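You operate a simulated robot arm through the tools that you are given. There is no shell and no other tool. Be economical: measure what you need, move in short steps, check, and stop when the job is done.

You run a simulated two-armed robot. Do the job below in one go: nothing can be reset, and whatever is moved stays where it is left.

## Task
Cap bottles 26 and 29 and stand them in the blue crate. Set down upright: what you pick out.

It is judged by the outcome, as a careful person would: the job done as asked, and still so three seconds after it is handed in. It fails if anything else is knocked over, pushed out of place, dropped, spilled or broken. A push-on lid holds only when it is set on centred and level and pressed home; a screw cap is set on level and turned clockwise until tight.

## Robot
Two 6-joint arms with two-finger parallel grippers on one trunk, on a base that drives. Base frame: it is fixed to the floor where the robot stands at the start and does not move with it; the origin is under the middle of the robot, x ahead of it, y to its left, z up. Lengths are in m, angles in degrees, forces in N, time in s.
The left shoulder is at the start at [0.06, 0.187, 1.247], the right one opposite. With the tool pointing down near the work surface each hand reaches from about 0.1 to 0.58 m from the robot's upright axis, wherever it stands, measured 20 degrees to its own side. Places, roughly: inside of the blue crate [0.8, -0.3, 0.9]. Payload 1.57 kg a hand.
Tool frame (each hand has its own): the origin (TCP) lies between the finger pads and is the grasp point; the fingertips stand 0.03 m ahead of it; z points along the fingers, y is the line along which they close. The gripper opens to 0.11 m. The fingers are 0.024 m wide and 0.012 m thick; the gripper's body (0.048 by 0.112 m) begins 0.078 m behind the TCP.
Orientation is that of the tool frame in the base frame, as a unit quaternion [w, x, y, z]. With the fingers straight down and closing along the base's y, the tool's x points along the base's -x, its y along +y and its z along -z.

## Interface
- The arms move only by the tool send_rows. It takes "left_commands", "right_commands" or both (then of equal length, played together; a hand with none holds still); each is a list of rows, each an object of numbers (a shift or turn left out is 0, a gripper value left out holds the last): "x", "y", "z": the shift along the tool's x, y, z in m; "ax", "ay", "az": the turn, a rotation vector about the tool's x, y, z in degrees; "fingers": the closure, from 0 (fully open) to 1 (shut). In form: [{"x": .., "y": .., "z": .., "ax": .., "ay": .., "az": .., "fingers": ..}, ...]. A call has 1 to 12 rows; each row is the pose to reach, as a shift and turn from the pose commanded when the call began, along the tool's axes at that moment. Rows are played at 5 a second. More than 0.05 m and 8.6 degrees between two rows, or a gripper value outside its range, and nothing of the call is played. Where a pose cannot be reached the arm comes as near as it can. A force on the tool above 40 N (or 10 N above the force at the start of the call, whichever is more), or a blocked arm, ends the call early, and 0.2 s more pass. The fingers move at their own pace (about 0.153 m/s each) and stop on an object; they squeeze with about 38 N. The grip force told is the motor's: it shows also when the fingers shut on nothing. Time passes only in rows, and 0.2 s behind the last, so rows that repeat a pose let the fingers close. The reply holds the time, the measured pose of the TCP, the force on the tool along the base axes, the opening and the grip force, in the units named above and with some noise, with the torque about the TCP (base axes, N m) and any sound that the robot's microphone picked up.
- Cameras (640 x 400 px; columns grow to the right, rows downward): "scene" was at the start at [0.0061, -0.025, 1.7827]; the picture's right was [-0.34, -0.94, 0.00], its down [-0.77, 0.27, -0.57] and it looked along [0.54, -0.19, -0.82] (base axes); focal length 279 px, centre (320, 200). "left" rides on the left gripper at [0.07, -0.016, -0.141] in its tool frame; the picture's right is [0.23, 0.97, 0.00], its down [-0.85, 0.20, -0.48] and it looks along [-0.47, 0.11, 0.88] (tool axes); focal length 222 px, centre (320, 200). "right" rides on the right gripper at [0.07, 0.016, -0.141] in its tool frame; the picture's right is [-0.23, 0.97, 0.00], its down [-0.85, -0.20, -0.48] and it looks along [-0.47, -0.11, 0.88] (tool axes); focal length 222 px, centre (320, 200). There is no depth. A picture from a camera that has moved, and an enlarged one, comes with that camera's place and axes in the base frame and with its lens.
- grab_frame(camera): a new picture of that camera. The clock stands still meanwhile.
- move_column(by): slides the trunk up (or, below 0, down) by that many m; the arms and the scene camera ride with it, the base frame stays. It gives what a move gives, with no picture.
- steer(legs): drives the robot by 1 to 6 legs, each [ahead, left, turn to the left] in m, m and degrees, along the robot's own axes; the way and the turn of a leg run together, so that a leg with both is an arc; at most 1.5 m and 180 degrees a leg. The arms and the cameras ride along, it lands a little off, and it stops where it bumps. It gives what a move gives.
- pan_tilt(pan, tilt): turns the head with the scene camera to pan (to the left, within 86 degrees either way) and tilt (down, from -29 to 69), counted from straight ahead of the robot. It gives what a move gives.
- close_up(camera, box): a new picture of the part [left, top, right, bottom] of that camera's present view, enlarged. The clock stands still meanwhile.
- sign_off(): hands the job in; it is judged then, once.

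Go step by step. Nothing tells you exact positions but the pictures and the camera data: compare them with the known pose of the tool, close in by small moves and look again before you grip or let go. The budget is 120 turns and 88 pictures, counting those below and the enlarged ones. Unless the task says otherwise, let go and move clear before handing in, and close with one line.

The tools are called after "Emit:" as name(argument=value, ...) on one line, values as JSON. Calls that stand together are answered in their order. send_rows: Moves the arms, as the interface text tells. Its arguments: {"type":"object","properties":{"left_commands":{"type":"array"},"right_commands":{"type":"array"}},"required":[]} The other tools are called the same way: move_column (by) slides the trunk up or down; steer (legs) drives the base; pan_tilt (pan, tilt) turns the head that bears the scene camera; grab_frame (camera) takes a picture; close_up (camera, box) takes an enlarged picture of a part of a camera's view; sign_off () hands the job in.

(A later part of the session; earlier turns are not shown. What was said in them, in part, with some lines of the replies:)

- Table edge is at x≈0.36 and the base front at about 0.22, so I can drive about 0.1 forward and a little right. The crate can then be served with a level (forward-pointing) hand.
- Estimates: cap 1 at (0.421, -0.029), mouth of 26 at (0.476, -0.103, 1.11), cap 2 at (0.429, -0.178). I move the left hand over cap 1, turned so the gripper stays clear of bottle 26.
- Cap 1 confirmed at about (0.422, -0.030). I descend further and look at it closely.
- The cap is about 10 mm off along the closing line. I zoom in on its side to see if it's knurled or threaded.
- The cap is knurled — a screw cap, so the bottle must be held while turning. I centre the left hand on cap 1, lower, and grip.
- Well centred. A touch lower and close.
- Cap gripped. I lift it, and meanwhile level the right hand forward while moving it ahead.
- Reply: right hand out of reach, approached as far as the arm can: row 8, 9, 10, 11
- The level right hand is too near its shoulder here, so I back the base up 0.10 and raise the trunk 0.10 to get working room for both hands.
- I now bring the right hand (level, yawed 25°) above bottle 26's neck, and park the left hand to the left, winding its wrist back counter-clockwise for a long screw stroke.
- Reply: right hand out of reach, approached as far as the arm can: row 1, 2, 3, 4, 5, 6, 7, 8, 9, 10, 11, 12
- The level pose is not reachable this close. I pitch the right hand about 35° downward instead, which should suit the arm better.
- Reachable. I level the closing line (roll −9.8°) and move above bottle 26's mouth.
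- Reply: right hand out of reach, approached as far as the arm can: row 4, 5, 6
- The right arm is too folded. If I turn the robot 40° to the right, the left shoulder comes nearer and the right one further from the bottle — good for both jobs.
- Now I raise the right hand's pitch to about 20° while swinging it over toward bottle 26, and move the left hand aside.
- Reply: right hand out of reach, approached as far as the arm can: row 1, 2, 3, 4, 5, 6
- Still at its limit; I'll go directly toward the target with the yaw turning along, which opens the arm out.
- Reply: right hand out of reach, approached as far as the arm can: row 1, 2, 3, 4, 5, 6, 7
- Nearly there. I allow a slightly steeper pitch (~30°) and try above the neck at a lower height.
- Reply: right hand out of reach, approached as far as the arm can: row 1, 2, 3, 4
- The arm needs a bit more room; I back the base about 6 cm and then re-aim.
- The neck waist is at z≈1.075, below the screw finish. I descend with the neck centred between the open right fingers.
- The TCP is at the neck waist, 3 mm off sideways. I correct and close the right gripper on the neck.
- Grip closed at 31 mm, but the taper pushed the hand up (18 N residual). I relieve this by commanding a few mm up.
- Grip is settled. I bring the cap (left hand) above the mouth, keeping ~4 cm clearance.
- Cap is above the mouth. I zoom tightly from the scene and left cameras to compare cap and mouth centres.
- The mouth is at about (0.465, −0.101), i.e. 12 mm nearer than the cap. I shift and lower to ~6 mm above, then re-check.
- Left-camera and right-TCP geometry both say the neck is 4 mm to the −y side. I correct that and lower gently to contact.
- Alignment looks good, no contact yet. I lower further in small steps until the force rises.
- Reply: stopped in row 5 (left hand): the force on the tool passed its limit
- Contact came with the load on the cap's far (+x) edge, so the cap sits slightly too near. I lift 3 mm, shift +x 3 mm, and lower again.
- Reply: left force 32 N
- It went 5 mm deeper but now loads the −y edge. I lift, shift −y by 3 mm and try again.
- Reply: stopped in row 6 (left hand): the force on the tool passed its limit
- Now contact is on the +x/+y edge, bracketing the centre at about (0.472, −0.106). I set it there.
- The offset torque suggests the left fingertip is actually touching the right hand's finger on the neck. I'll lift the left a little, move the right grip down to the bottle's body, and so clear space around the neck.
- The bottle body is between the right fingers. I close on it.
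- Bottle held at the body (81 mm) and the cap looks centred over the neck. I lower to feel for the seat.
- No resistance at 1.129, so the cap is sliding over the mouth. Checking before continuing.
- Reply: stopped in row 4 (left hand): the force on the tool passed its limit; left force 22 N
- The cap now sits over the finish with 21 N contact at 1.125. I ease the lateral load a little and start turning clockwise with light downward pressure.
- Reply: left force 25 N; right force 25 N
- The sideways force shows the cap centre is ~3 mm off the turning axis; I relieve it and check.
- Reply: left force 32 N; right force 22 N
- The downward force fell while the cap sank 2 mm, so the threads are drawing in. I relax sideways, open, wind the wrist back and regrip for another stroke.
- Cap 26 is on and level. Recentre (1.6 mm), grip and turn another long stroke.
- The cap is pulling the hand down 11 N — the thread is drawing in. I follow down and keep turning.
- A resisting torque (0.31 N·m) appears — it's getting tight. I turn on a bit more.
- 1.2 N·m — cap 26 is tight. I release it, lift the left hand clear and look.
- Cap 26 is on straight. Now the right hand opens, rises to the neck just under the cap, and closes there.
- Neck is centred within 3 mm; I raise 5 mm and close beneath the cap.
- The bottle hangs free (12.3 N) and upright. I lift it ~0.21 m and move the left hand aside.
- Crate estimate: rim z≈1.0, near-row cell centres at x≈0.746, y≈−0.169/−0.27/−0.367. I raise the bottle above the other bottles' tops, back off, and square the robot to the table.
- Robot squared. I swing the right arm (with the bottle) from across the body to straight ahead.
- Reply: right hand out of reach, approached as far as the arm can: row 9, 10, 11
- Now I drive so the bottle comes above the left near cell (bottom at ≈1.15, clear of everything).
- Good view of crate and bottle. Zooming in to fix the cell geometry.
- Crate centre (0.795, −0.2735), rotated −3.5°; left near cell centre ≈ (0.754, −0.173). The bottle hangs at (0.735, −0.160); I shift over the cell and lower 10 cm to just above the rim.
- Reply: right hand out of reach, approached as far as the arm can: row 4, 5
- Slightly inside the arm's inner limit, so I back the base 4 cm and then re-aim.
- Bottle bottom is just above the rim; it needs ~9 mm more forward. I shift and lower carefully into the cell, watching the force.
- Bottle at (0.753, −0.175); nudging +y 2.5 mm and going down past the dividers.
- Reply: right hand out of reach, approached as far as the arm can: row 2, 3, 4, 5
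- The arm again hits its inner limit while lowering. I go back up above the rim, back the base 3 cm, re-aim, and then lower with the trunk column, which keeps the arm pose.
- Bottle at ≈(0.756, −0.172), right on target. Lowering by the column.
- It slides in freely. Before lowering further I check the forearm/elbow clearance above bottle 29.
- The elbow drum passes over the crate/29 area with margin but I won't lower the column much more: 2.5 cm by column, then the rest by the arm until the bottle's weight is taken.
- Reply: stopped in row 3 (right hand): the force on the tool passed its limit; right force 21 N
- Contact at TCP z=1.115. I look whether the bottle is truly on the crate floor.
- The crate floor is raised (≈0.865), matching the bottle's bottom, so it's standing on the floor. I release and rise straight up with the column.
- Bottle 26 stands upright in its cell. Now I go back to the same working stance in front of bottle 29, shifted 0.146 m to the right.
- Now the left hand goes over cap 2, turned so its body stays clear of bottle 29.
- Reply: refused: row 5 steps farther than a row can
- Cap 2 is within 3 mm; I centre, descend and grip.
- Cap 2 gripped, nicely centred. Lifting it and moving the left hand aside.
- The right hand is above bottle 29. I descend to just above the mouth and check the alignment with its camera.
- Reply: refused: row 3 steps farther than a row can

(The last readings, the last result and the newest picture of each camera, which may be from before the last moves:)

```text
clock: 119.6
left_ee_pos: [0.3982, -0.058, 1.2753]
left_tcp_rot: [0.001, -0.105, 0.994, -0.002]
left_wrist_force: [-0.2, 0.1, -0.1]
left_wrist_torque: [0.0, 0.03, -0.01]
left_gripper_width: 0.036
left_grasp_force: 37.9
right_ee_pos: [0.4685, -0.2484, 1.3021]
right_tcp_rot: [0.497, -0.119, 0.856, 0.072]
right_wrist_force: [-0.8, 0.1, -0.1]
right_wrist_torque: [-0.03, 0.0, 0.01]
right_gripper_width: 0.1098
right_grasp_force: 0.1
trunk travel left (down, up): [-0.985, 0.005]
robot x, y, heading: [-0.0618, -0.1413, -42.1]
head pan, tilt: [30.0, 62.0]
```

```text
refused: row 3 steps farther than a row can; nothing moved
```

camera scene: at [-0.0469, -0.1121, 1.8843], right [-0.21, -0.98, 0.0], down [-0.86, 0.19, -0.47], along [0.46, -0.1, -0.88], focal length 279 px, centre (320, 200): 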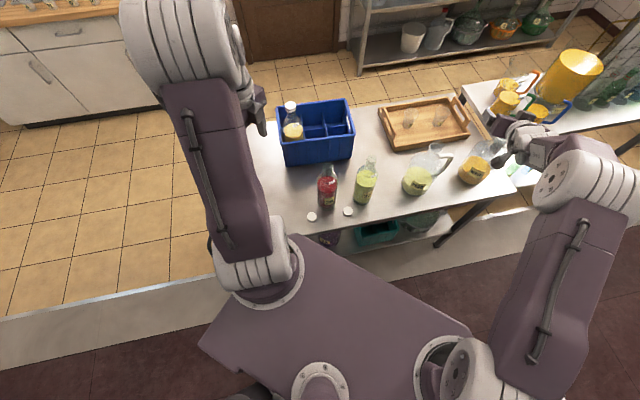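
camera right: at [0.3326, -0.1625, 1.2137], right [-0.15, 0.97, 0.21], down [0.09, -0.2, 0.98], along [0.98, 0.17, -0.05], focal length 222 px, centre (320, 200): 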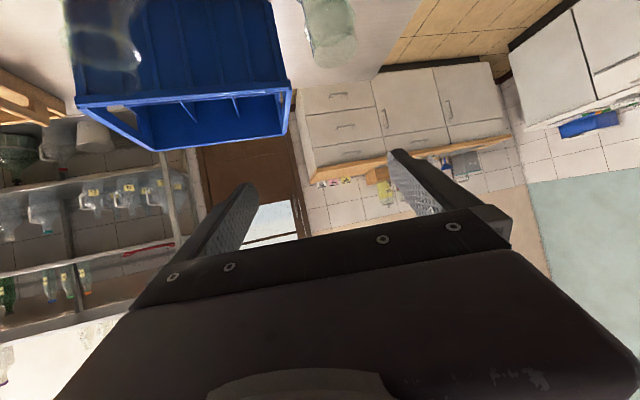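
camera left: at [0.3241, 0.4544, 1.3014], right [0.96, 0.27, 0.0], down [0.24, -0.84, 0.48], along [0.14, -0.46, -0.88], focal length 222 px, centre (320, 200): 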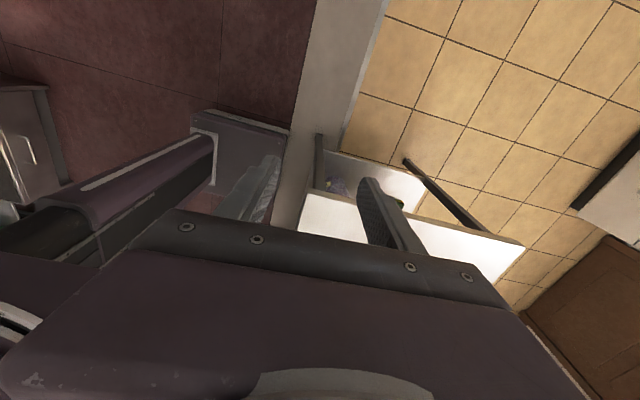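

Emit:
send_rows(right_commands=[{"x": 0.04, "z": 0.022}, {"x": 0.08, "z": 0.045}, {"x": 0.12, "z": 0.065}, {"x": 0.13, "z": 0.07}, {"x": 0.13, "z": 0.07}])

Emit:
close_up(camera="right", box=[160, 0, 480, 220])

```text
clock: 120.8
left_ee_pos: [0.3984, -0.059, 1.2745]
left_tcp_rot: [0.002, -0.105, 0.994, -0.003]
left_wrist_force: [0.4, 0.7, 0.8]
left_wrist_torque: [-0.01, 0.04, 0.01]
left_gripper_width: 0.036
left_grasp_force: 38.1
right_ee_pos: [0.4633, -0.2514, 1.1528]
right_tcp_rot: [0.497, -0.119, 0.856, 0.071]
right_wrist_force: [0.3, -0.4, -0.6]
right_wrist_torque: [-0.02, 0.01, -0.02]
right_gripper_width: 0.1102
right_grasp_force: 0.1
trunk travel left (down, up): [-0.985, 0.005]
robot x, y, heading: [-0.0644, -0.1368, -42.1]
head pan, tilt: [30.0, 62.0]
```

```text
1.82 times, centred on (320, 110) of right
camera zoom: at [0.3055, -0.2785, 1.1621], right [-0.16, 0.97, 0.2], down [0.06, -0.19, 0.98], along [0.99, 0.17, -0.03], focal length 404 px, centre (320, 364)
```

zoom: 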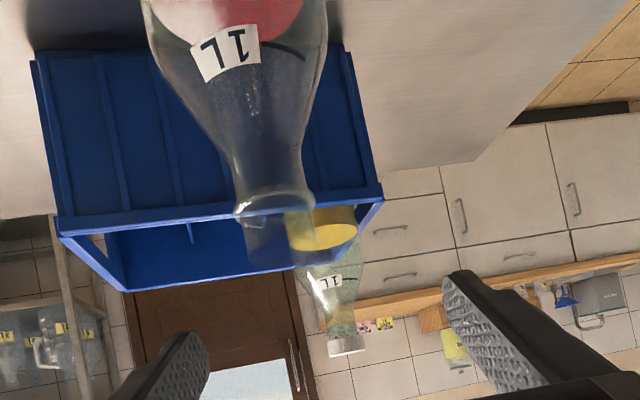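

Mouth is 6–7 mm off sideways; I correct and lower to body height with the fingers open, then close.

Emit:
send_rows(right_commands=[{"x": 0.001, "y": -0.0072, "z": -0.0016}, {"x": 0.034, "y": -0.0072, "z": 0.017}, {"x": 0.067, "y": -0.0072, "z": 0.0355}, {"x": 0.1, "y": -0.0072, "z": 0.054}, {"x": 0.133, "y": -0.0072, "z": 0.073}, {"x": 0.164, "y": -0.0072, "z": 0.0912}, {"x": 0.164, "y": -0.0072, "z": 0.0912}, {"x": 0.164, "y": -0.0072, "z": 0.0912, "fingers": 0.15}, {"x": 0.164, "y": -0.0072, "z": 0.0912, "fingers": 0.25}, {"x": 0.164, "y": -0.0072, "z": 0.0912, "fingers": 0.4}, {"x": 0.164, "y": -0.0072, "z": 0.0912, "fingers": 0.5}])

```text
clock: 123.2
left_ee_pos: [0.3981, -0.0586, 1.2754]
left_tcp_rot: [0.002, -0.105, 0.994, -0.003]
left_wrist_force: [0.2, -0.4, -0.5]
left_wrist_torque: [-0.02, 0.0, -0.04]
left_gripper_width: 0.036
left_grasp_force: 38.3
right_ee_pos: [0.4623, -0.261, 0.9758]
right_tcp_rot: [0.498, -0.117, 0.856, 0.069]
right_wrist_force: [2.0, -3.2, -0.5]
right_wrist_torque: [-0.11, -0.07, -0.11]
right_gripper_width: 0.08
right_grasp_force: 37.6
right hand out of reach, approached as far as the arm can: row 6, 7, 8, 9, 10, 11
trunk travel left (down, up): [-0.985, 0.005]
robot x, y, heading: [-0.0671, -0.1388, -42.2]
head pan, tilt: [30.0, 62.0]
```

Bottle 29 is held at the body. Now the left hand brings cap 2 above its mouth.

Emit:
send_rows(left_commands=[{"x": -0.006, "y": -0.042}, {"x": -0.012, "y": -0.084}, {"x": -0.018, "y": -0.126}, {"x": -0.025, "y": -0.168}, {"x": -0.0308, "y": -0.2101}, {"x": -0.0308, "y": -0.2101, "z": 0.045}, {"x": -0.0308, "y": -0.2101, "z": 0.09}, {"x": -0.0308, "y": -0.2101, "z": 0.11}, {"x": -0.0308, "y": -0.2101, "z": 0.11}])

Emit:
close_up(camera="left", box=[270, 90, 370, 220])

Emit:
close_up(camera="scene", box=[300, 140, 360, 190])

```text
clock: 125.2
left_ee_pos: [0.4732, -0.2561, 1.1673]
left_tcp_rot: [0.002, -0.105, 0.994, -0.002]
left_wrist_force: [0.5, 0.2, -0.1]
left_wrist_torque: [0.03, -0.01, 0.02]
left_gripper_width: 0.0359
left_grasp_force: 38.4
right_ee_pos: [0.4625, -0.2596, 0.9754]
right_tcp_rot: [0.497, -0.118, 0.857, 0.07]
right_wrist_force: [-0.1, -0.5, 0.6]
right_wrist_torque: [0.12, 0.17, -0.03]
right_gripper_width: 0.08
right_grasp_force: 38.5
trunk travel left (down, up): [-0.985, 0.005]
robot x, y, heading: [-0.0595, -0.1399, -42.1]
head pan, tilt: [30.0, 62.0]
```

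```text
3.08 times, centred on (320, 155) of left
camera zoom: at [0.4081, -0.2857, 1.308], right [-0.43, 0.9, -0.01], down [0.79, 0.38, 0.48], along [0.44, 0.2, -0.88], focal length 684 px, centre (320, 338)
```

zoom: 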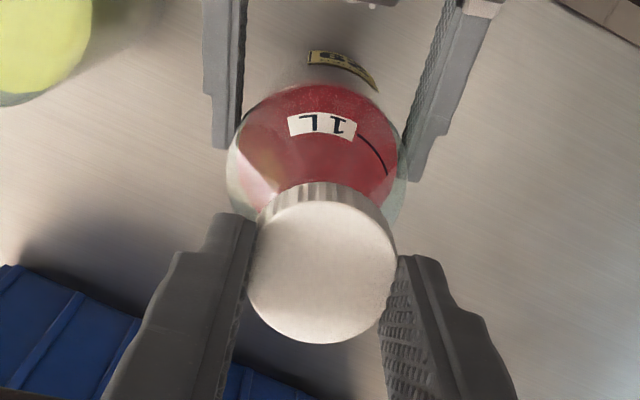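

```text
8.00 times, centred on (330, 165) of scene
camera zoom: at [-0.0463, -0.1126, 1.8843], right [-0.21, -0.98, 0.0], down [-0.86, 0.19, -0.47], along [0.46, -0.1, -0.88], focal length 2231 px, centre (240, 480)
```

zoom: 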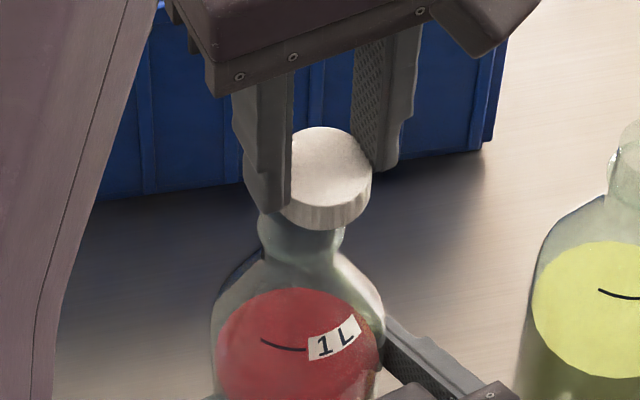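

Comparing with the geometry that worked for 26, bottle 29's axis is about 11 mm further forward and 4 mm to +y: (0.484, −0.252). I shift, lower a little and look again.

Emit:
send_rows(left_commands=[{"x": -0.006, "y": 0.0008}, {"x": -0.0121, "y": 0.0015}, {"x": -0.0121, "y": 0.0015, "z": 0.01}, {"x": -0.0121, "y": 0.0015, "z": 0.014}, {"x": -0.0121, "y": 0.0015, "z": 0.014}])

Emit:
close_up(camera="left", box=[270, 90, 370, 220])

```text
clock: 126.4
left_ee_pos: [0.4855, -0.2554, 1.1527]
left_tcp_rot: [0.002, -0.106, 0.994, -0.002]
left_wrist_force: [-0.2, 0.4, -0.3]
left_wrist_torque: [-0.02, 0.04, -0.04]
left_gripper_width: 0.0359
left_grasp_force: 37.9
right_ee_pos: [0.4625, -0.2609, 0.9767]
right_tcp_rot: [0.498, -0.118, 0.857, 0.069]
right_wrist_force: [-0.9, -1.6, 0.0]
right_wrist_torque: [0.08, 0.24, 0.0]
right_gripper_width: 0.0803
right_grasp_force: 37.5
trunk travel left (down, up): [-0.985, 0.005]
robot x, y, heading: [-0.0619, -0.135, -41.9]
head pan, tilt: [30.0, 62.0]
```

```text
3.08 times, centred on (320, 155) of left
camera zoom: at [0.4206, -0.2847, 1.2945], right [-0.43, 0.9, -0.01], down [0.79, 0.38, 0.48], along [0.44, 0.2, -0.88], focal length 684 px, centre (320, 338)
```

zoom: 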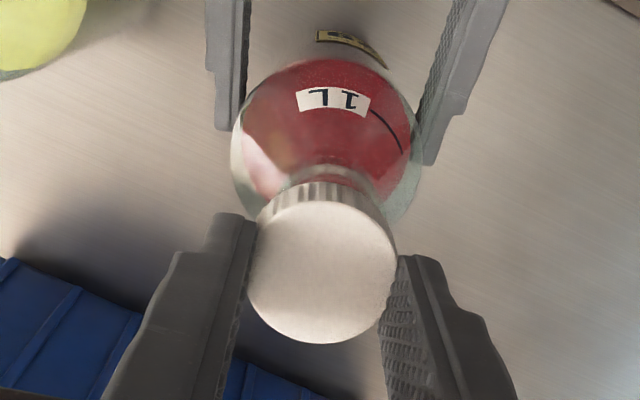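

Now nearly identical to the good alignment, just ~2.5 mm to +y. I correct and lower to feel the seat.

Emit:
send_rows(left_commands=[{"y": 0.0025}, {"y": 0.0025, "z": 0.005}, {"y": 0.0025, "z": 0.009}, {"y": 0.0025, "z": 0.012}, {"y": 0.0025, "z": 0.015}, {"y": 0.0025, "z": 0.018}])

```text
clock: 127.8
left_ee_pos: [0.4844, -0.2528, 1.1346]
left_tcp_rot: [0.002, -0.106, 0.994, -0.004]
left_wrist_force: [7.6, 0.8, 1.3]
left_wrist_torque: [0.04, -0.23, -0.06]
left_gripper_width: 0.0364
left_grasp_force: 38.4
right_ee_pos: [0.4612, -0.26, 0.9755]
right_tcp_rot: [0.498, -0.118, 0.856, 0.07]
right_wrist_force: [-8.5, -2.8, 0.4]
right_wrist_torque: [0.07, -0.43, 0.14]
right_gripper_width: 0.0802
right_grasp_force: 37.6
trunk travel left (down, up): [-0.985, 0.005]
robot x, y, heading: [-0.0629, -0.1376, -42.2]
head pan, tilt: [30.0, 62.0]
```

The cap slid over the mouth with only a 7.6 N side load; I ease +x 1.5 mm and continue down to the thread.

Emit:
send_rows(left_commands=[{"x": -0.0018}, {"x": -0.0018, "z": 0.002}, {"x": -0.0018, "z": 0.004}, {"x": -0.0018, "z": 0.006}, {"x": -0.0018, "z": 0.008}])

```text
clock: 129.1
left_ee_pos: [0.4878, -0.2526, 1.1299]
left_tcp_rot: [0.003, -0.106, 0.994, -0.004]
left_wrist_force: [-6.2, 1.5, 18.1]
left_wrist_torque: [0.03, 0.24, -0.03]
left_gripper_width: 0.036
left_grasp_force: 37.8
right_ee_pos: [0.4615, -0.2605, 0.976]
right_tcp_rot: [0.497, -0.117, 0.857, 0.068]
right_wrist_force: [9.9, -0.4, -0.4]
right_wrist_torque: [-0.07, 0.61, -0.03]
right_gripper_width: 0.0803
right_grasp_force: 37.7
trunk travel left (down, up): [-0.985, 0.005]
robot x, y, heading: [-0.0639, -0.1393, -42.2]
head pan, tilt: [30.0, 62.0]
stopped in row 5 (left hand): the force on the tool passed its limit (the readings are from after the stop); the commanded pose is now the measured one
```

Seated at the thread start (same height as for 26). Turning clockwise.

Emit:
send_rows(left_commands=[{"x": 0.0012, "z": -0.0007}, {"x": 0.0012, "z": -0.0007, "az": 8}, {"x": 0.0012, "z": -0.0007, "az": 16}, {"x": 0.0012, "z": -0.0005, "az": 24}, {"x": 0.0012, "z": -0.0003, "az": 32}, {"x": 0.0012, "z": 0.0, "az": 40}, {"x": 0.0012, "z": 0.0, "az": 48}, {"x": 0.0012, "z": 0.0, "az": 56}])

```text
clock: 130.9
left_ee_pos: [0.4861, -0.2549, 1.1296]
left_tcp_rot: [0.005, 0.375, 0.927, -0.001]
left_wrist_force: [10.7, -3.5, 7.7]
left_wrist_torque: [-0.13, -0.38, -0.04]
left_gripper_width: 0.0359
left_grasp_force: 38.2
right_ee_pos: [0.4614, -0.2594, 0.9752]
right_tcp_rot: [0.498, -0.118, 0.856, 0.069]
right_wrist_force: [-9.9, 1.4, 8.1]
right_wrist_torque: [-0.39, -0.91, 0.11]
right_gripper_width: 0.08
right_grasp_force: 38.4
trunk travel left (down, up): [-0.985, 0.005]
robot x, y, heading: [-0.0632, -0.1388, -42.0]
head pan, tilt: [30.0, 62.0]
```

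Emit:
send_rows(left_commands=[{"x": -0.0019, "y": 0.0009, "az": 2}, {"x": -0.0019, "y": 0.0009, "az": 10, "z": 0.0003}, {"x": -0.0019, "y": 0.0009, "az": 18, "z": 0.0006}, {"x": -0.0019, "y": 0.0009, "az": 26, "z": 0.0009}, {"x": -0.0019, "y": 0.0009, "az": 34, "z": 0.0012}, {"x": -0.0019, "y": 0.0009, "az": 42, "z": 0.0014}, {"x": -0.0019, "y": 0.0009, "az": 50, "z": 0.0016}, {"x": -0.0019, "y": 0.0009, "az": 58, "z": 0.0018}])

```text
clock: 132.7
left_ee_pos: [0.4856, -0.2542, 1.1277]
left_tcp_rot: [0.005, 0.777, 0.629, 0.001]
left_wrist_force: [-15.4, -4.6, 26.2]
left_wrist_torque: [-0.36, 0.67, 0.0]
left_gripper_width: 0.0361
left_grasp_force: 38.2
right_ee_pos: [0.4613, -0.2606, 0.9764]
right_tcp_rot: [0.498, -0.118, 0.856, 0.069]
right_wrist_force: [20.6, 2.3, 0.9]
right_wrist_torque: [-0.28, 0.31, -0.13]
right_gripper_width: 0.08
right_grasp_force: 38.3
trunk travel left (down, up): [-0.985, 0.005]
robot x, y, heading: [-0.0645, -0.1409, -42.1]
head pan, tilt: [30.0, 62.0]
```

Emit:
send_rows(left_commands=[{"x": -0.0014, "y": -0.0027}, {"x": -0.0014, "y": -0.0027, "az": 8}, {"x": -0.0014, "y": -0.0027, "az": 16, "z": 0.0002}, {"x": -0.0014, "y": -0.0027, "az": 24, "z": 0.0004}, {"x": -0.0014, "y": -0.0027, "az": 32, "z": 0.0006}, {"x": -0.0014, "y": -0.0027, "az": 40, "z": 0.0008}, {"x": -0.0014, "y": -0.0027, "az": 48, "z": 0.001}])

```text
clock: 134.3
left_ee_pos: [0.4836, -0.2538, 1.1267]
left_tcp_rot: [0.003, 0.966, 0.258, 0.003]
left_wrist_force: [10.0, 10.4, 6.6]
left_wrist_torque: [0.28, -0.24, 0.02]
left_gripper_width: 0.0359
left_grasp_force: 38.2
right_ee_pos: [0.4607, -0.2601, 0.9753]
right_tcp_rot: [0.498, -0.116, 0.856, 0.068]
right_wrist_force: [-10.7, -13.0, 12.1]
right_wrist_torque: [0.37, -0.66, -0.33]
right_gripper_width: 0.08
right_grasp_force: 38.1
trunk travel left (down, up): [-0.985, 0.005]
robot x, y, heading: [-0.0627, -0.1382, -42.1]
head pan, tilt: [30.0, 62.0]
```

Thread is drawing in (3 mm lower). I release, wind back and regrip for the tightening stroke.

Emit:
send_rows(left_commands=[{"x": 0.0027, "y": -0.0007}, {"x": 0.0027, "y": -0.0007, "fingers": 0.5}, {"x": 0.0027, "y": -0.0007, "fingers": 0.4}, {"x": 0.0027, "y": -0.0007, "az": -8.4, "fingers": 0.4}, {"x": 0.0027, "y": -0.0007, "az": -16.8}, {"x": 0.0027, "y": -0.0007, "az": -25.2}, {"x": 0.0027, "y": -0.0007, "az": -33.6}, {"x": 0.0027, "y": -0.0007, "az": -42}, {"x": 0.0027, "y": -0.0007, "az": -50.4}, {"x": 0.0027, "y": -0.0007, "az": -58.8}, {"x": 0.0027, "y": -0.0007, "az": -67.2}, {"x": 0.0027, "y": -0.0007, "az": -75.6}])

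Emit:
send_rows(left_commands=[{"az": -8.4}, {"az": -16.8}, {"az": -25.2}, {"az": -33.6}, {"az": -42}, {"az": -50.4}, {"az": -58.8}, {"az": -67.2}, {"az": -75.6}, {"az": -84}, {"az": -84}])

Emit:
close_up(camera="left", box=[270, 90, 370, 220])

```text
clock: 136.9
left_ee_pos: [0.4858, -0.2527, 1.1256]
left_tcp_rot: [0.004, 0.603, 0.798, 0.0]
left_wrist_force: [0.3, 0.2, 0.4]
left_wrist_torque: [0.0, -0.02, -0.01]
left_gripper_width: 0.066
left_grasp_force: 0.0
right_ee_pos: [0.4622, -0.2599, 0.9754]
right_tcp_rot: [0.498, -0.117, 0.857, 0.069]
right_wrist_force: [-2.6, 1.0, 7.5]
right_wrist_torque: [0.14, -0.28, 0.04]
right_gripper_width: 0.0805
right_grasp_force: 38.0
trunk travel left (down, up): [-0.985, 0.005]
robot x, y, heading: [-0.0615, -0.1371, -42.2]
head pan, tilt: [30.0, 62.0]
```

```text
clock: 139.3
left_ee_pos: [0.4861, -0.2533, 1.1259]
left_tcp_rot: [0.002, -0.086, 0.996, -0.003]
left_wrist_force: [0.2, 0.0, -0.2]
left_wrist_torque: [-0.01, 0.02, -0.04]
left_gripper_width: 0.0662
left_grasp_force: 0.1
right_ee_pos: [0.4611, -0.26, 0.9759]
right_tcp_rot: [0.497, -0.117, 0.857, 0.069]
right_wrist_force: [-2.7, 1.4, 7.2]
right_wrist_torque: [0.22, -0.25, 0.09]
right_gripper_width: 0.0799
right_grasp_force: 37.5
trunk travel left (down, up): [-0.985, 0.005]
robot x, y, heading: [-0.065, -0.1345, -42.3]
head pan, tilt: [30.0, 62.0]
```

```text
3.08 times, centred on (320, 155) of left
camera zoom: at [0.4191, -0.2791, 1.268], right [-0.39, 0.92, -0.01], down [0.81, 0.35, 0.48], along [0.45, 0.18, -0.88], focal length 684 px, centre (320, 338)
```

zoom: 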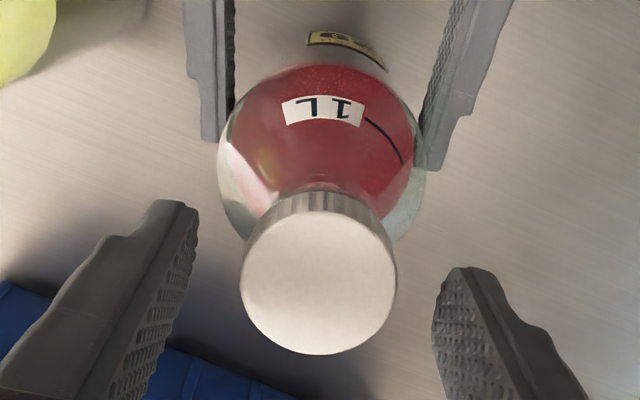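

Perfectly centred. Lower 3 mm, grip, and turn.

Emit:
send_rows(left_commands=[{"z": 0.003}, {"z": 0.003, "fingers": 0.8}, {"z": 0.003, "fingers": 0.8}, {"z": 0.003, "fingers": 0.8}, {"z": 0.003, "az": 8}, {"z": 0.003, "az": 16}, {"z": 0.003, "az": 24}, {"z": 0.0033, "az": 32}, {"z": 0.0036, "az": 40}, {"z": 0.0039, "az": 48}, {"z": 0.0042, "az": 56}, {"z": 0.0045, "az": 64}])

Emit:
send_rows(left_commands=[{"az": 8}, {"az": 16, "z": 0.0003}, {"az": 24, "z": 0.0006}, {"az": 32, "z": 0.001}])

```text
clock: 141.9
left_ee_pos: [0.4869, -0.2527, 1.1237]
left_tcp_rot: [0.005, 0.458, 0.889, 0.0]
left_wrist_force: [-1.6, -8.2, 0.1]
left_wrist_torque: [-0.28, 0.14, -0.02]
left_gripper_width: 0.038
left_grasp_force: 38.6
right_ee_pos: [0.4599, -0.2597, 0.9745]
right_tcp_rot: [0.498, -0.118, 0.857, 0.069]
right_wrist_force: [-1.4, 8.8, 7.7]
right_wrist_torque: [-0.29, -0.01, 0.3]
right_gripper_width: 0.0799
right_grasp_force: 38.2
trunk travel left (down, up): [-0.985, 0.005]
robot x, y, heading: [-0.0617, -0.1358, -41.9]
head pan, tilt: [30.0, 62.0]
```

```text
clock: 142.9
left_ee_pos: [0.4859, -0.2507, 1.1213]
left_tcp_rot: [0.005, 0.685, 0.729, 0.0]
left_wrist_force: [3.2, -2.3, 4.1]
left_wrist_torque: [-0.1, 0.05, 0.0]
left_gripper_width: 0.0378
left_grasp_force: 38.4
right_ee_pos: [0.4604, -0.2596, 0.9754]
right_tcp_rot: [0.497, -0.117, 0.857, 0.069]
right_wrist_force: [-3.0, 4.9, 6.3]
right_wrist_torque: [0.63, -0.99, 0.19]
right_gripper_width: 0.0797
right_grasp_force: 37.9
trunk travel left (down, up): [-0.985, 0.005]
robot x, y, heading: [-0.0619, -0.1373, -42.2]
head pan, tilt: [30.0, 62.0]
```

Going smoothly; I continue clockwise until the torque rises.

Emit:
send_rows(left_commands=[{"az": 8}, {"az": 16, "z": 0.0003}, {"az": 24, "z": 0.0006}, {"az": 32, "z": 0.0009}, {"az": 40, "z": 0.0012}, {"az": 48, "z": 0.0014}, {"az": 56, "z": 0.0016}])

Emit:
send_rows(left_commands=[{"az": 6}, {"az": 12}, {"az": 18}])

```text
clock: 144.5
left_ee_pos: [0.4858, -0.2526, 1.1186]
left_tcp_rot: [0.004, 0.946, 0.324, 0.003]
left_wrist_force: [-1.9, 1.4, 2.3]
left_wrist_torque: [0.02, 0.09, 1.2]
left_gripper_width: 0.0367
left_grasp_force: 37.8
right_ee_pos: [0.4601, -0.2606, 0.9752]
right_tcp_rot: [0.497, -0.117, 0.857, 0.068]
right_wrist_force: [-0.6, 0.8, 6.0]
right_wrist_torque: [0.08, 0.26, -1.07]
right_gripper_width: 0.0803
right_grasp_force: 37.6
trunk travel left (down, up): [-0.985, 0.005]
robot x, y, heading: [-0.0623, -0.1362, -42.1]
head pan, tilt: [30.0, 62.0]
```

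```text
clock: 145.3
left_ee_pos: [0.487, -0.2525, 1.1191]
left_tcp_rot: [0.003, 0.985, 0.171, 0.003]
left_wrist_force: [0.0, -0.2, 5.4]
left_wrist_torque: [0.03, 0.03, 1.1]
left_gripper_width: 0.04
left_grasp_force: 38.2
right_ee_pos: [0.4614, -0.2605, 0.9761]
right_tcp_rot: [0.498, -0.117, 0.857, 0.068]
right_wrist_force: [0.2, 0.8, 3.6]
right_wrist_torque: [0.36, -0.31, -0.85]
right_gripper_width: 0.08
right_grasp_force: 37.8
trunk travel left (down, up): [-0.985, 0.005]
robot x, y, heading: [-0.0629, -0.1368, -42.1]
head pan, tilt: [30.0, 62.0]
```

Cap 29 is tight (≈1.2 N·m). I release and clear the left hand, then raise the right hand to the neck.

Emit:
send_rows(left_commands=[{"fingers": 0.6}, {"fingers": 0.4}, {"fingers": 0.35}, {"z": -0.04}, {"z": -0.085}, {"z": -0.13}, {"z": -0.175}, {"z": -0.2, "x": 0.009, "y": -0.04}, {"z": -0.2, "x": 0.017, "y": -0.085}, {"z": -0.2, "x": 0.026, "y": -0.13}, {"z": -0.2, "x": 0.035, "y": -0.175}, {"z": -0.2, "x": 0.043, "y": -0.218}])

Emit:
send_rows(right_commands=[{"fingers": 0.15}, {"fingers": 0.0}, {"fingers": 0.0}, {"x": -0.0316, "z": -0.0104}, {"x": -0.0632, "z": -0.0208}, {"x": -0.0948, "z": -0.0313}, {"x": -0.0948, "z": -0.0313}])

Emit:
close_up(camera="right", box=[160, 40, 480, 260])

```text
clock: 147.9
left_ee_pos: [0.4515, -0.0345, 1.3193]
left_tcp_rot: [0.004, 0.985, 0.172, 0.003]
left_wrist_force: [0.1, -0.2, 0.0]
left_wrist_torque: [-0.04, 0.03, 0.0]
left_gripper_width: 0.0713
left_grasp_force: 0.0
right_ee_pos: [0.4612, -0.2597, 0.9756]
right_tcp_rot: [0.497, -0.117, 0.857, 0.068]
right_wrist_force: [-2.1, -0.6, 5.5]
right_wrist_torque: [0.15, -0.26, -0.05]
right_gripper_width: 0.0802
right_grasp_force: 38.0
trunk travel left (down, up): [-0.985, 0.005]
robot x, y, heading: [-0.065, -0.1405, -42.1]
head pan, tilt: [30.0, 62.0]
```

```text
clock: 149.5
left_ee_pos: [0.453, -0.0352, 1.3192]
left_tcp_rot: [0.003, 0.985, 0.17, 0.002]
left_wrist_force: [-0.4, 0.7, -0.1]
left_wrist_torque: [0.0, 0.02, -0.01]
left_gripper_width: 0.0718
left_grasp_force: 0.1
right_ee_pos: [0.4833, -0.2534, 1.0698]
right_tcp_rot: [0.496, -0.117, 0.857, 0.069]
right_wrist_force: [-0.4, 0.3, -0.1]
right_wrist_torque: [0.0, -0.02, -0.01]
right_gripper_width: 0.11
right_grasp_force: 0.2
trunk travel left (down, up): [-0.985, 0.005]
robot x, y, heading: [-0.0603, -0.1414, -42.2]
head pan, tilt: [30.0, 62.0]
```

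```text
1.82 times, centred on (320, 150) of right
camera zoom: at [0.3254, -0.2788, 1.079], right [-0.15, 0.97, 0.2], down [0.06, -0.19, 0.98], along [0.99, 0.16, -0.03], focal length 404 px, centre (320, 291)
```

zoom: 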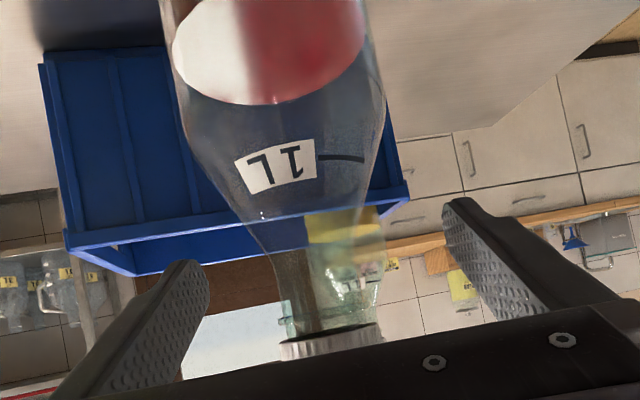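

Neck well centred under the cap. Raise 5 mm, close, and lift slightly.

Emit:
send_rows(right_commands=[{"x": -0.0043, "y": 0.001, "z": -0.0026, "fingers": 0.3}, {"x": -0.0043, "y": 0.001, "z": -0.0026, "fingers": 0.6}, {"x": -0.0043, "y": 0.001, "z": -0.0026, "fingers": 0.75}, {"x": -0.0043, "y": 0.001, "z": -0.0026, "fingers": 0.9}, {"x": -0.0043, "y": 0.001, "z": -0.0026, "fingers": 0.9}])

Emit:
send_rows(right_commands=[{"x": -0.004, "z": -0.0026}, {"x": -0.008, "z": -0.005}, {"x": -0.017, "z": -0.01}, {"x": -0.017, "z": -0.01}])

```text
clock: 150.7
left_ee_pos: [0.4521, -0.035, 1.3203]
left_tcp_rot: [0.004, 0.985, 0.171, 0.002]
left_wrist_force: [-0.1, 1.2, -0.2]
left_wrist_torque: [0.0, 0.02, 0.01]
left_gripper_width: 0.0716
left_grasp_force: 0.0
right_ee_pos: [0.4817, -0.2526, 1.0785]
right_tcp_rot: [0.5, -0.117, 0.855, 0.069]
right_wrist_force: [5.2, -1.9, 13.5]
right_wrist_torque: [-0.03, -0.94, -0.08]
right_gripper_width: 0.0318
right_grasp_force: 37.9
trunk travel left (down, up): [-0.985, 0.005]
robot x, y, heading: [-0.0617, -0.1359, -42.1]
head pan, tilt: [30.0, 62.0]
```

```text
clock: 151.7
left_ee_pos: [0.454, -0.0351, 1.3184]
left_tcp_rot: [0.003, 0.985, 0.171, 0.002]
left_wrist_force: [0.7, 0.5, -0.5]
left_wrist_torque: [-0.02, -0.03, -0.02]
left_gripper_width: 0.0717
left_grasp_force: 0.1
right_ee_pos: [0.4792, -0.253, 1.0948]
right_tcp_rot: [0.494, -0.117, 0.859, 0.069]
right_wrist_force: [-0.8, -0.7, -12.1]
right_wrist_torque: [-0.16, 0.01, -0.03]
right_gripper_width: 0.0313
right_grasp_force: 38.1
trunk travel left (down, up): [-0.985, 0.005]
robot x, y, heading: [-0.0643, -0.1387, -42.4]
head pan, tilt: [30.0, 62.0]
```

Hanging free (12 N). I lift it well above everything, back off and square the robot again.

Emit:
send_rows(right_commands=[{"x": -0.035, "z": -0.02}, {"x": -0.07, "z": -0.04}, {"x": -0.105, "z": -0.06}, {"x": -0.14, "z": -0.08}, {"x": -0.175, "z": -0.1}, {"x": -0.21, "z": -0.12}, {"x": -0.248, "z": -0.141}, {"x": -0.286, "z": -0.163}, {"x": -0.286, "z": -0.163}])

Emit:
steer(legs=[[-0.15, 0, 0], [-0.15, 0, 0], [0, 0, 42.2]])

Emit:
send_rows(right_commands=[{"z": 0}, {"z": 0}])

```text
clock: 153.7
left_ee_pos: [0.454, -0.0344, 1.319]
left_tcp_rot: [0.003, 0.985, 0.171, 0.001]
left_wrist_force: [0.2, 0.6, -0.3]
left_wrist_torque: [0.03, 0.03, -0.01]
left_gripper_width: 0.0715
left_grasp_force: 0.1
right_ee_pos: [0.4823, -0.2585, 1.4277]
right_tcp_rot: [0.496, -0.117, 0.858, 0.069]
right_wrist_force: [0.5, -0.5, -12.9]
right_wrist_torque: [0.03, -0.02, 0.01]
right_gripper_width: 0.0309
right_grasp_force: 38.0
trunk travel left (down, up): [-0.985, 0.005]
robot x, y, heading: [-0.0632, -0.1359, -42.3]
head pan, tilt: [30.0, 62.0]
```

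```text
clock: 157.9
left_ee_pos: [0.0348, 0.4806, 1.3186]
left_tcp_rot: [0.002, 0.86, 0.511, 0.002]
left_wrist_force: [0.3, -0.7, -0.2]
left_wrist_torque: [0.06, 0.0, -0.03]
left_gripper_width: 0.0715
left_grasp_force: 0.1
right_ee_pos: [0.2052, 0.3339, 1.4285]
right_tcp_rot: [0.439, -0.415, 0.76, 0.241]
right_wrist_force: [0.0, -0.3, -13.3]
right_wrist_torque: [0.0, 0.07, 0.0]
right_gripper_width: 0.0307
right_grasp_force: 38.2
trunk travel left (down, up): [-0.985, 0.005]
robot x, y, heading: [-0.2827, 0.065, -0.3]
head pan, tilt: [30.0, 62.0]
```

```text
clock: 158.5
left_ee_pos: [0.0349, 0.4811, 1.3188]
left_tcp_rot: [0.003, 0.859, 0.511, 0.002]
left_wrist_force: [0.8, 0.2, -0.5]
left_wrist_torque: [0.02, -0.02, 0.05]
left_gripper_width: 0.0717
left_grasp_force: 0.1
right_ee_pos: [0.205, 0.3336, 1.4254]
right_tcp_rot: [0.438, -0.414, 0.761, 0.239]
right_wrist_force: [0.6, 0.3, -12.6]
right_wrist_torque: [-0.06, -0.11, -0.02]
right_gripper_width: 0.0307
right_grasp_force: 38.6
trunk travel left (down, up): [-0.985, 0.005]
robot x, y, heading: [-0.2837, 0.0578, -0.7]
head pan, tilt: [30.0, 62.0]
```

Swinging the arm with the bottle straight ahead, a bit further out than last time.

Emit:
send_rows(right_commands=[{"x": 0.0019, "y": -0.0431, "z": -0.0034, "ax": 3.93, "az": 2.28}, {"x": 0.0054, "y": -0.0863, "z": -0.0095, "ax": 7.86, "az": 4.55}, {"x": 0.0105, "y": -0.1291, "z": -0.0182, "ax": 11.79, "az": 6.83}, {"x": 0.017, "y": -0.1716, "z": -0.0295, "ax": 15.72, "az": 9.11}, {"x": 0.025, "y": -0.2134, "z": -0.0434, "ax": 19.65, "az": 11.39}, {"x": 0.0346, "y": -0.2542, "z": -0.06, "ax": 23.58, "az": 13.66}, {"x": 0.0456, "y": -0.2939, "z": -0.079, "ax": 27.51, "az": 15.94}, {"x": 0.0581, "y": -0.3323, "z": -0.1006, "ax": 31.44, "az": 18.22}, {"x": 0.072, "y": -0.3692, "z": -0.1246, "ax": 35.37, "az": 20.49}, {"x": 0.0872, "y": -0.4044, "z": -0.1509, "ax": 39.3, "az": 22.77}, {"x": 0.1037, "y": -0.4375, "z": -0.1794, "ax": 43.2, "az": 25.05}, {"x": 0.1037, "y": -0.4375, "z": -0.1794, "ax": 43.2, "az": 25.05}])

Emit:
steer(legs=[[0, 0, 0.6], [0, -0.29, 0], [0.27, 0, 0]])

Emit:
pan_tilt(pan=-8, tilt=54)

Emit:
grab_frame(camera="scene")

```text
clock: 161.1
left_ee_pos: [0.0357, 0.4808, 1.3192]
left_tcp_rot: [0.001, 0.859, 0.511, 0.004]
left_wrist_force: [-0.6, -1.0, 0.5]
left_wrist_torque: [-0.01, -0.02, 0.01]
left_gripper_width: 0.0718
left_grasp_force: 0.0
right_ee_pos: [0.4599, -0.0786, 1.4254]
right_tcp_rot: [0.498, -0.054, 0.865, 0.035]
right_wrist_force: [-0.5, -0.4, -12.6]
right_wrist_torque: [-0.08, -0.03, 0.0]
right_gripper_width: 0.0306
right_grasp_force: 38.3
trunk travel left (down, up): [-0.985, 0.005]
robot x, y, heading: [-0.2802, 0.0611, -0.4]
head pan, tilt: [30.0, 62.0]
```

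```text
clock: 164.9
left_ee_pos: [0.2934, 0.198, 1.32]
left_tcp_rot: [0.003, 0.857, 0.515, 0.004]
left_wrist_force: [0.0, -0.7, -0.8]
left_wrist_torque: [-0.01, -0.04, 0.01]
left_gripper_width: 0.0715
left_grasp_force: 0.1
right_ee_pos: [0.7222, -0.3563, 1.4296]
right_tcp_rot: [0.5, -0.06, 0.863, 0.037]
right_wrist_force: [-0.6, -0.6, -11.3]
right_wrist_torque: [-0.04, 0.04, 0.03]
right_gripper_width: 0.0303
right_grasp_force: 38.6
trunk travel left (down, up): [-0.985, 0.005]
robot x, y, heading: [-0.0179, -0.2246, 0.1]
head pan, tilt: [30.0, 62.0]
```

```text
clock: 166.0
left_ee_pos: [0.3002, 0.197, 1.3187]
left_tcp_rot: [0.002, 0.856, 0.516, 0.002]
left_wrist_force: [0.2, 0.1, -0.8]
left_wrist_torque: [-0.05, 0.0, -0.01]
left_gripper_width: 0.0713
left_grasp_force: 0.1
right_ee_pos: [0.7284, -0.356, 1.4254]
right_tcp_rot: [0.497, -0.06, 0.865, 0.038]
right_wrist_force: [1.2, 0.2, -12.4]
right_wrist_torque: [-0.09, -0.02, 0.01]
right_gripper_width: 0.0301
right_grasp_force: 37.9
trunk travel left (down, up): [-0.985, 0.005]
robot x, y, heading: [-0.0146, -0.224, 0.0]
head pan, tilt: [-8.0, 54.0]
```

```text
4 pictures are left
camera scene: at [0.0005, -0.2378, 1.8938], right [-0.13, -0.99, 0.0], down [-0.8, 0.11, -0.59], along [0.58, -0.08, -0.81], focal length 279 px, centre (320, 200)
```

scene: 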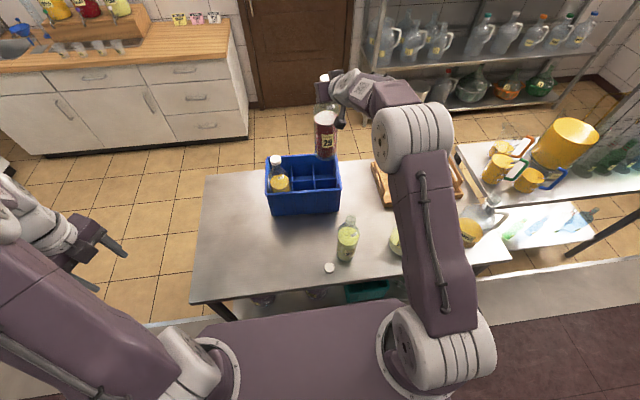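

I aim at the right near cell, lower with the column to just above the rim and measure (few pictures left).

Emit:
send_rows(right_commands=[{"x": -0.0107, "y": -0.0138, "z": 0.0175}, {"x": -0.0107, "y": -0.0138, "z": 0.0175}])

Emit:
move_column(by=-0.14)

Emit:
close_up(camera="scene", box=[255, 105, 355, 195])

```text
clock: 166.6
left_ee_pos: [0.3006, 0.1964, 1.3188]
left_tcp_rot: [0.001, 0.857, 0.515, 0.001]
left_wrist_force: [-0.3, -0.2, -0.1]
left_wrist_torque: [-0.02, 0.01, -0.03]
left_gripper_width: 0.0717
left_grasp_force: 0.1
right_ee_pos: [0.7527, -0.3684, 1.4258]
right_tcp_rot: [0.496, -0.059, 0.866, 0.038]
right_wrist_force: [-0.4, -0.5, -11.7]
right_wrist_torque: [-0.04, -0.07, 0.0]
right_gripper_width: 0.0302
right_grasp_force: 38.1
trunk travel left (down, up): [-0.985, 0.005]
robot x, y, heading: [-0.0128, -0.2266, 0.3]
head pan, tilt: [-8.0, 54.0]
```

```text
clock: 168.2
left_ee_pos: [0.2978, 0.1978, 1.1804]
left_tcp_rot: [0.001, 0.857, 0.516, 0.002]
left_wrist_force: [0.7, -0.2, 0.0]
left_wrist_torque: [0.02, 0.0, -0.03]
left_gripper_width: 0.0715
left_grasp_force: 0.1
right_ee_pos: [0.7504, -0.368, 1.2886]
right_tcp_rot: [0.498, -0.06, 0.864, 0.038]
right_wrist_force: [-0.3, -0.4, -12.6]
right_wrist_torque: [-0.02, -0.03, 0.0]
right_gripper_width: 0.0305
right_grasp_force: 38.5
trunk travel left (down, up): [-0.845, 0.145]
robot x, y, heading: [-0.0129, -0.2253, 0.3]
head pan, tilt: [-8.0, 54.0]
```

```text
4.44 times, centred on (305, 150) of scene
camera zoom: at [-0.0022, -0.2378, 1.7539], right [-0.14, -0.99, 0.0], down [-0.8, 0.11, -0.59], along [0.58, -0.08, -0.81], focal length 1239 px, centre (387, 422)
```

zoom: 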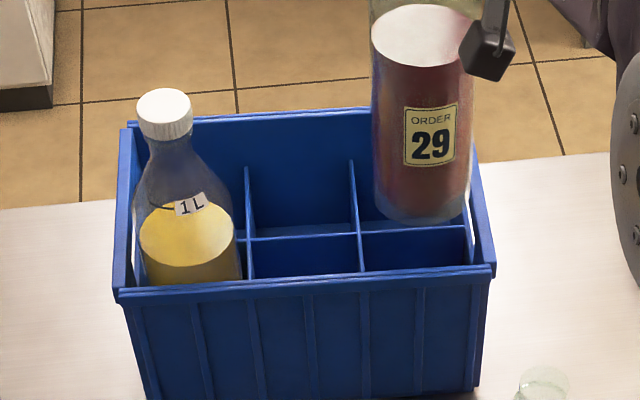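

Bottle ≈(0.748, −0.370), cell target ≈(0.744, −0.367). Small correction, 4 cm lower, then one more look.

Emit:
send_rows(right_commands=[{"x": 0.002, "y": 0.0027, "z": -0.0032}, {"x": 0.002, "y": 0.0027, "z": -0.0032}])

Emit:
move_column(by=-0.035)

Emit:
close_up(camera="scene", box=[300, 100, 360, 175])

```text
clock: 168.8
left_ee_pos: [0.2971, 0.1972, 1.1791]
left_tcp_rot: [0.003, 0.857, 0.516, 0.002]
left_wrist_force: [0.9, 0.0, 0.4]
left_wrist_torque: [-0.01, -0.01, -0.03]
left_gripper_width: 0.0714
left_grasp_force: 0.0
right_ee_pos: [0.7449, -0.3642, 1.2876]
right_tcp_rot: [0.498, -0.059, 0.864, 0.037]
right_wrist_force: [-1.0, -1.0, -12.5]
right_wrist_torque: [-0.02, 0.0, 0.0]
right_gripper_width: 0.0305
right_grasp_force: 38.0
trunk travel left (down, up): [-0.845, 0.145]
robot x, y, heading: [-0.0123, -0.2271, 0.1]
head pan, tilt: [-8.0, 54.0]
```

```text
clock: 169.6
left_ee_pos: [0.2968, 0.1977, 1.1446]
left_tcp_rot: [0.001, 0.857, 0.516, 0.003]
left_wrist_force: [0.1, 0.1, 0.1]
left_wrist_torque: [0.01, 0.02, 0.0]
left_gripper_width: 0.0712
left_grasp_force: 0.0
right_ee_pos: [0.7465, -0.3665, 1.2536]
right_tcp_rot: [0.498, -0.06, 0.864, 0.038]
right_wrist_force: [0.0, -0.7, -12.5]
right_wrist_torque: [-0.04, -0.01, -0.01]
right_gripper_width: 0.0304
right_grasp_force: 38.3
trunk travel left (down, up): [-0.81, 0.18]
robot x, y, heading: [-0.0126, -0.224, 0.4]
head pan, tilt: [-8.0, 54.0]
```

```text
5.33 times, centred on (330, 138) of scene
camera zoom: at [-0.002, -0.2379, 1.7189], right [-0.14, -0.99, 0.0], down [-0.8, 0.11, -0.59], along [0.58, -0.08, -0.81], focal length 1487 px, centre (267, 533)
```

zoom: 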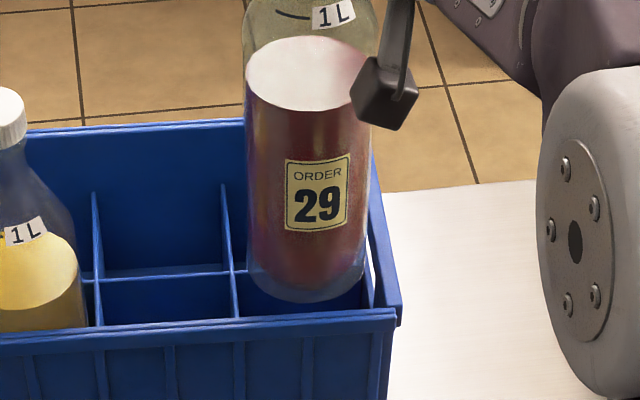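

Bottle ≈(0.747, −0.368) versus target (0.744, −0.367). Nudge −3 mm in x and lower step by step.

Emit:
send_rows(right_commands=[{"x": 0.0015, "y": 0.0005, "z": -0.0026}, {"x": 0.0015, "y": 0.0005, "z": -0.0026}])

Emit:
move_column(by=-0.03)

Emit:
move_column(by=-0.03)

```text
clock: 170.2
left_ee_pos: [0.2985, 0.1969, 1.1444]
left_tcp_rot: [0.002, 0.857, 0.516, 0.001]
left_wrist_force: [0.3, 0.8, -0.4]
left_wrist_torque: [-0.02, 0.01, 0.03]
left_gripper_width: 0.0716
left_grasp_force: 0.0
right_ee_pos: [0.7428, -0.3666, 1.2514]
right_tcp_rot: [0.497, -0.059, 0.865, 0.037]
right_wrist_force: [-0.6, -0.4, -13.7]
right_wrist_torque: [-0.03, -0.02, 0.03]
right_gripper_width: 0.0304
right_grasp_force: 37.5
trunk travel left (down, up): [-0.81, 0.18]
robot x, y, heading: [-0.0177, -0.2281, 0.2]
head pan, tilt: [-8.0, 54.0]
```

```text
clock: 171.0
left_ee_pos: [0.2967, 0.1977, 1.1128]
left_tcp_rot: [0.001, 0.857, 0.516, 0.003]
left_wrist_force: [-0.1, 0.3, 0.0]
left_wrist_torque: [0.0, -0.03, 0.01]
left_gripper_width: 0.0716
left_grasp_force: 0.0
right_ee_pos: [0.7422, -0.366, 1.2229]
right_tcp_rot: [0.497, -0.059, 0.865, 0.037]
right_wrist_force: [0.9, -1.3, -10.9]
right_wrist_torque: [-0.07, -0.19, 0.04]
right_gripper_width: 0.0304
right_grasp_force: 37.9
trunk travel left (down, up): [-0.78, 0.21]
robot x, y, heading: [-0.0166, -0.2275, 0.1]
head pan, tilt: [-8.0, 54.0]
```

```text
clock: 171.7
left_ee_pos: [0.2983, 0.1971, 1.0843]
left_tcp_rot: [0.001, 0.857, 0.516, 0.002]
left_wrist_force: [-0.1, -0.3, 0.3]
left_wrist_torque: [-0.03, -0.01, -0.01]
left_gripper_width: 0.0715
left_grasp_force: 0.1
right_ee_pos: [0.743, -0.3664, 1.1927]
right_tcp_rot: [0.497, -0.059, 0.865, 0.037]
right_wrist_force: [1.1, 0.4, -11.6]
right_wrist_torque: [-0.05, -0.23, 0.01]
right_gripper_width: 0.0304
right_grasp_force: 38.1
trunk travel left (down, up): [-0.75, 0.24]
robot x, y, heading: [-0.0157, -0.2251, 0.2]
head pan, tilt: [-8.0, 54.0]
```

Light rubbing on the near wall (ty −0.23); ease +x 2 mm and continue down.

Emit:
send_rows(right_commands=[{"x": -0.001, "y": -0.0004, "z": 0.0017}, {"x": -0.001, "y": -0.0004, "z": 0.0017}])

Emit:
move_column(by=-0.035)

Emit:
move_column(by=-0.03)

```text
clock: 172.3
left_ee_pos: [0.2974, 0.1964, 1.0845]
left_tcp_rot: [0.002, 0.857, 0.515, 0.003]
left_wrist_force: [0.3, 0.3, -0.3]
left_wrist_torque: [0.0, 0.01, 0.0]
left_gripper_width: 0.0716
left_grasp_force: 0.0
right_ee_pos: [0.7437, -0.3676, 1.1925]
right_tcp_rot: [0.497, -0.059, 0.865, 0.037]
right_wrist_force: [0.2, 0.3, -13.0]
right_wrist_torque: [-0.01, 0.0, 0.0]
right_gripper_width: 0.0302
right_grasp_force: 37.8
trunk travel left (down, up): [-0.75, 0.24]
robot x, y, heading: [-0.0166, -0.2254, 0.3]
head pan, tilt: [-8.0, 54.0]
```

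```text
clock: 173.1
left_ee_pos: [0.2963, 0.1965, 1.0483]
left_tcp_rot: [0.001, 0.857, 0.516, 0.003]
left_wrist_force: [0.0, 0.3, 0.0]
left_wrist_torque: [-0.04, 0.0, -0.01]
left_gripper_width: 0.0716
left_grasp_force: 0.1
right_ee_pos: [0.7441, -0.3665, 1.1581]
right_tcp_rot: [0.498, -0.058, 0.864, 0.037]
right_wrist_force: [-0.2, 0.8, -12.9]
right_wrist_torque: [-0.02, -0.01, 0.02]
right_gripper_width: 0.0302
right_grasp_force: 38.0
trunk travel left (down, up): [-0.715, 0.275]
robot x, y, heading: [-0.0141, -0.228, 0.2]
head pan, tilt: [-8.0, 54.0]
```

```text
clock: 173.9
left_ee_pos: [0.2975, 0.1974, 1.0192]
left_tcp_rot: [0.001, 0.857, 0.515, 0.003]
left_wrist_force: [0.0, 0.5, 0.4]
left_wrist_torque: [-0.01, -0.04, 0.02]
left_gripper_width: 0.0716
left_grasp_force: 0.0
right_ee_pos: [0.743, -0.3659, 1.1275]
right_tcp_rot: [0.498, -0.06, 0.865, 0.037]
right_wrist_force: [-0.1, -0.2, -11.9]
right_wrist_torque: [-0.04, 0.01, -0.01]
right_gripper_width: 0.0301
right_grasp_force: 38.2
trunk travel left (down, up): [-0.685, 0.305]
robot x, y, heading: [-0.0166, -0.2285, 0.3]
head pan, tilt: [-8.0, 54.0]
```

Nearly down. The elbow is getting low, so the last ~1 cm goes by the arm until the floor takes the weight.

Emit:
send_rows(right_commands=[{"x": 0.0043, "z": 0.0025}, {"x": 0.0086, "z": 0.005}, {"x": 0.0115, "z": 0.0066}, {"x": 0.0143, "z": 0.0083}, {"x": 0.017, "z": 0.0098}])

```text
clock: 175.1
left_ee_pos: [0.2938, 0.1983, 1.0208]
left_tcp_rot: [0.003, 0.857, 0.515, 0.004]
left_wrist_force: [-0.3, -0.3, -0.6]
left_wrist_torque: [0.01, -0.01, 0.03]
left_gripper_width: 0.0714
left_grasp_force: 0.1
right_ee_pos: [0.7411, -0.3671, 1.1143]
right_tcp_rot: [0.503, -0.058, 0.861, 0.035]
right_wrist_force: [1.7, -1.4, 15.6]
right_wrist_torque: [-0.07, -1.22, -0.06]
right_gripper_width: 0.0303
right_grasp_force: 38.3
trunk travel left (down, up): [-0.685, 0.305]
robot x, y, heading: [-0.0178, -0.2213, 0.2]
head pan, tilt: [-8.0, 54.0]
```

On the crate floor (same height as for 26). Release and rise with the column.

Emit:
send_rows(right_commands=[{"x": -0.002, "z": -0.0012}, {"x": -0.002, "z": -0.0012, "fingers": 0.6}, {"x": -0.002, "z": -0.0012, "fingers": 0.3}, {"x": -0.002, "z": -0.0012, "fingers": 0.1}, {"x": -0.002, "z": -0.0012, "fingers": 0.1}])

Emit:
move_column(by=0.2)

Emit:
steer(legs=[[-0.2, 0, 0]])

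Emit:
grab_frame(camera="scene")

```text
clock: 176.3
left_ee_pos: [0.2946, 0.1963, 1.0183]
left_tcp_rot: [0.003, 0.857, 0.516, 0.003]
left_wrist_force: [0.4, 0.5, 0.3]
left_wrist_torque: [-0.02, 0.0, -0.01]
left_gripper_width: 0.0717
left_grasp_force: 0.0
right_ee_pos: [0.7413, -0.3658, 1.1116]
right_tcp_rot: [0.499, -0.059, 0.864, 0.037]
right_wrist_force: [-0.2, -0.7, 0.4]
right_wrist_torque: [-0.03, 0.03, 0.01]
right_gripper_width: 0.0989
right_grasp_force: 0.1
trunk travel left (down, up): [-0.685, 0.305]
robot x, y, heading: [-0.0131, -0.2281, 0.3]
head pan, tilt: [-8.0, 54.0]
```

```text
clock: 178.4
left_ee_pos: [0.2957, 0.1966, 1.2185]
left_tcp_rot: [0.002, 0.856, 0.516, 0.003]
left_wrist_force: [-0.2, 0.0, 0.9]
left_wrist_torque: [0.0, 0.01, -0.01]
left_gripper_width: 0.0714
left_grasp_force: 0.2
right_ee_pos: [0.7403, -0.3665, 1.3128]
right_tcp_rot: [0.499, -0.06, 0.864, 0.038]
right_wrist_force: [0.1, -0.1, 0.0]
right_wrist_torque: [-0.01, 0.0, -0.02]
right_gripper_width: 0.0989
right_grasp_force: 0.0
trunk travel left (down, up): [-0.885, 0.105]
robot x, y, heading: [-0.0169, -0.2265, 0.3]
head pan, tilt: [-8.0, 54.0]
```

```text
clock: 180.0
left_ee_pos: [0.0973, 0.1967, 1.2192]
left_tcp_rot: [0.001, 0.857, 0.515, 0.001]
left_wrist_force: [0.0, -1.1, 0.2]
left_wrist_torque: [0.0, 0.0, 0.01]
left_gripper_width: 0.0713
left_grasp_force: 0.1
right_ee_pos: [0.5432, -0.3686, 1.3089]
right_tcp_rot: [0.497, -0.058, 0.865, 0.037]
right_wrist_force: [-0.1, 0.5, -1.0]
right_wrist_torque: [-0.01, 0.0, -0.02]
right_gripper_width: 0.0989
right_grasp_force: 0.0
trunk travel left (down, up): [-0.885, 0.105]
robot x, y, heading: [-0.2133, -0.2283, -0.1]
head pan, tilt: [-8.0, 54.0]
```

```text
1 pictures are left
camera scene: at [-0.2011, -0.2379, 1.7938], right [-0.14, -0.99, 0.0], down [-0.8, 0.11, -0.59], along [0.58, -0.08, -0.81], focal length 279 px, centre (320, 200)
```

scene: 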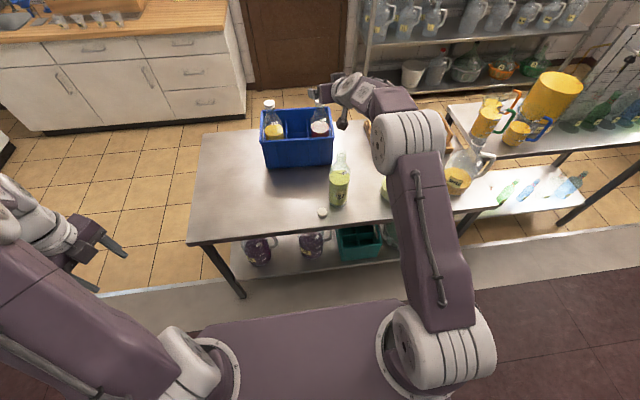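

Everything stands; bottle 27 and the spare cap are untouched. One last close look at the crate.

Emit:
close_up(camera="scene", box=[250, 80, 350, 180])

```text
4.00 times, centred on (300, 130) of scene
camera zoom: at [-0.2011, -0.2379, 1.7938], right [-0.14, -0.99, 0.0], down [-0.8, 0.11, -0.59], along [0.58, -0.08, -0.81], focal length 1116 px, centre (400, 480)
```

zoom: 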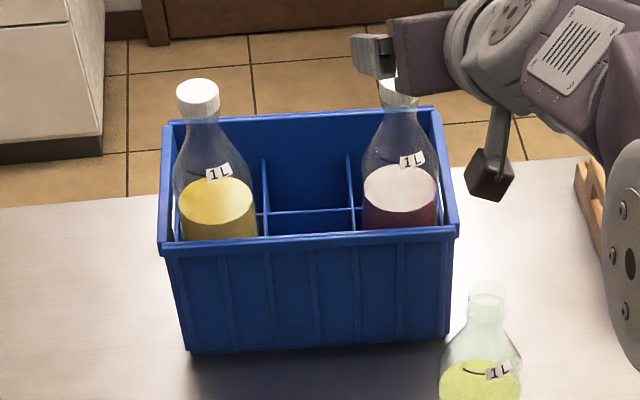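

Both bottles stand upright and capped in the crate, and both hands are empty and clear, so I'm handing in.

Emit:
sign_off()

```text
The job is handed in.
```

Bottles 26 and 29 are capped tight and standing upright in the blue crate, in the left and right near cells. In the last pictures bottle 27 was still upright and the spare cap was still on the table.
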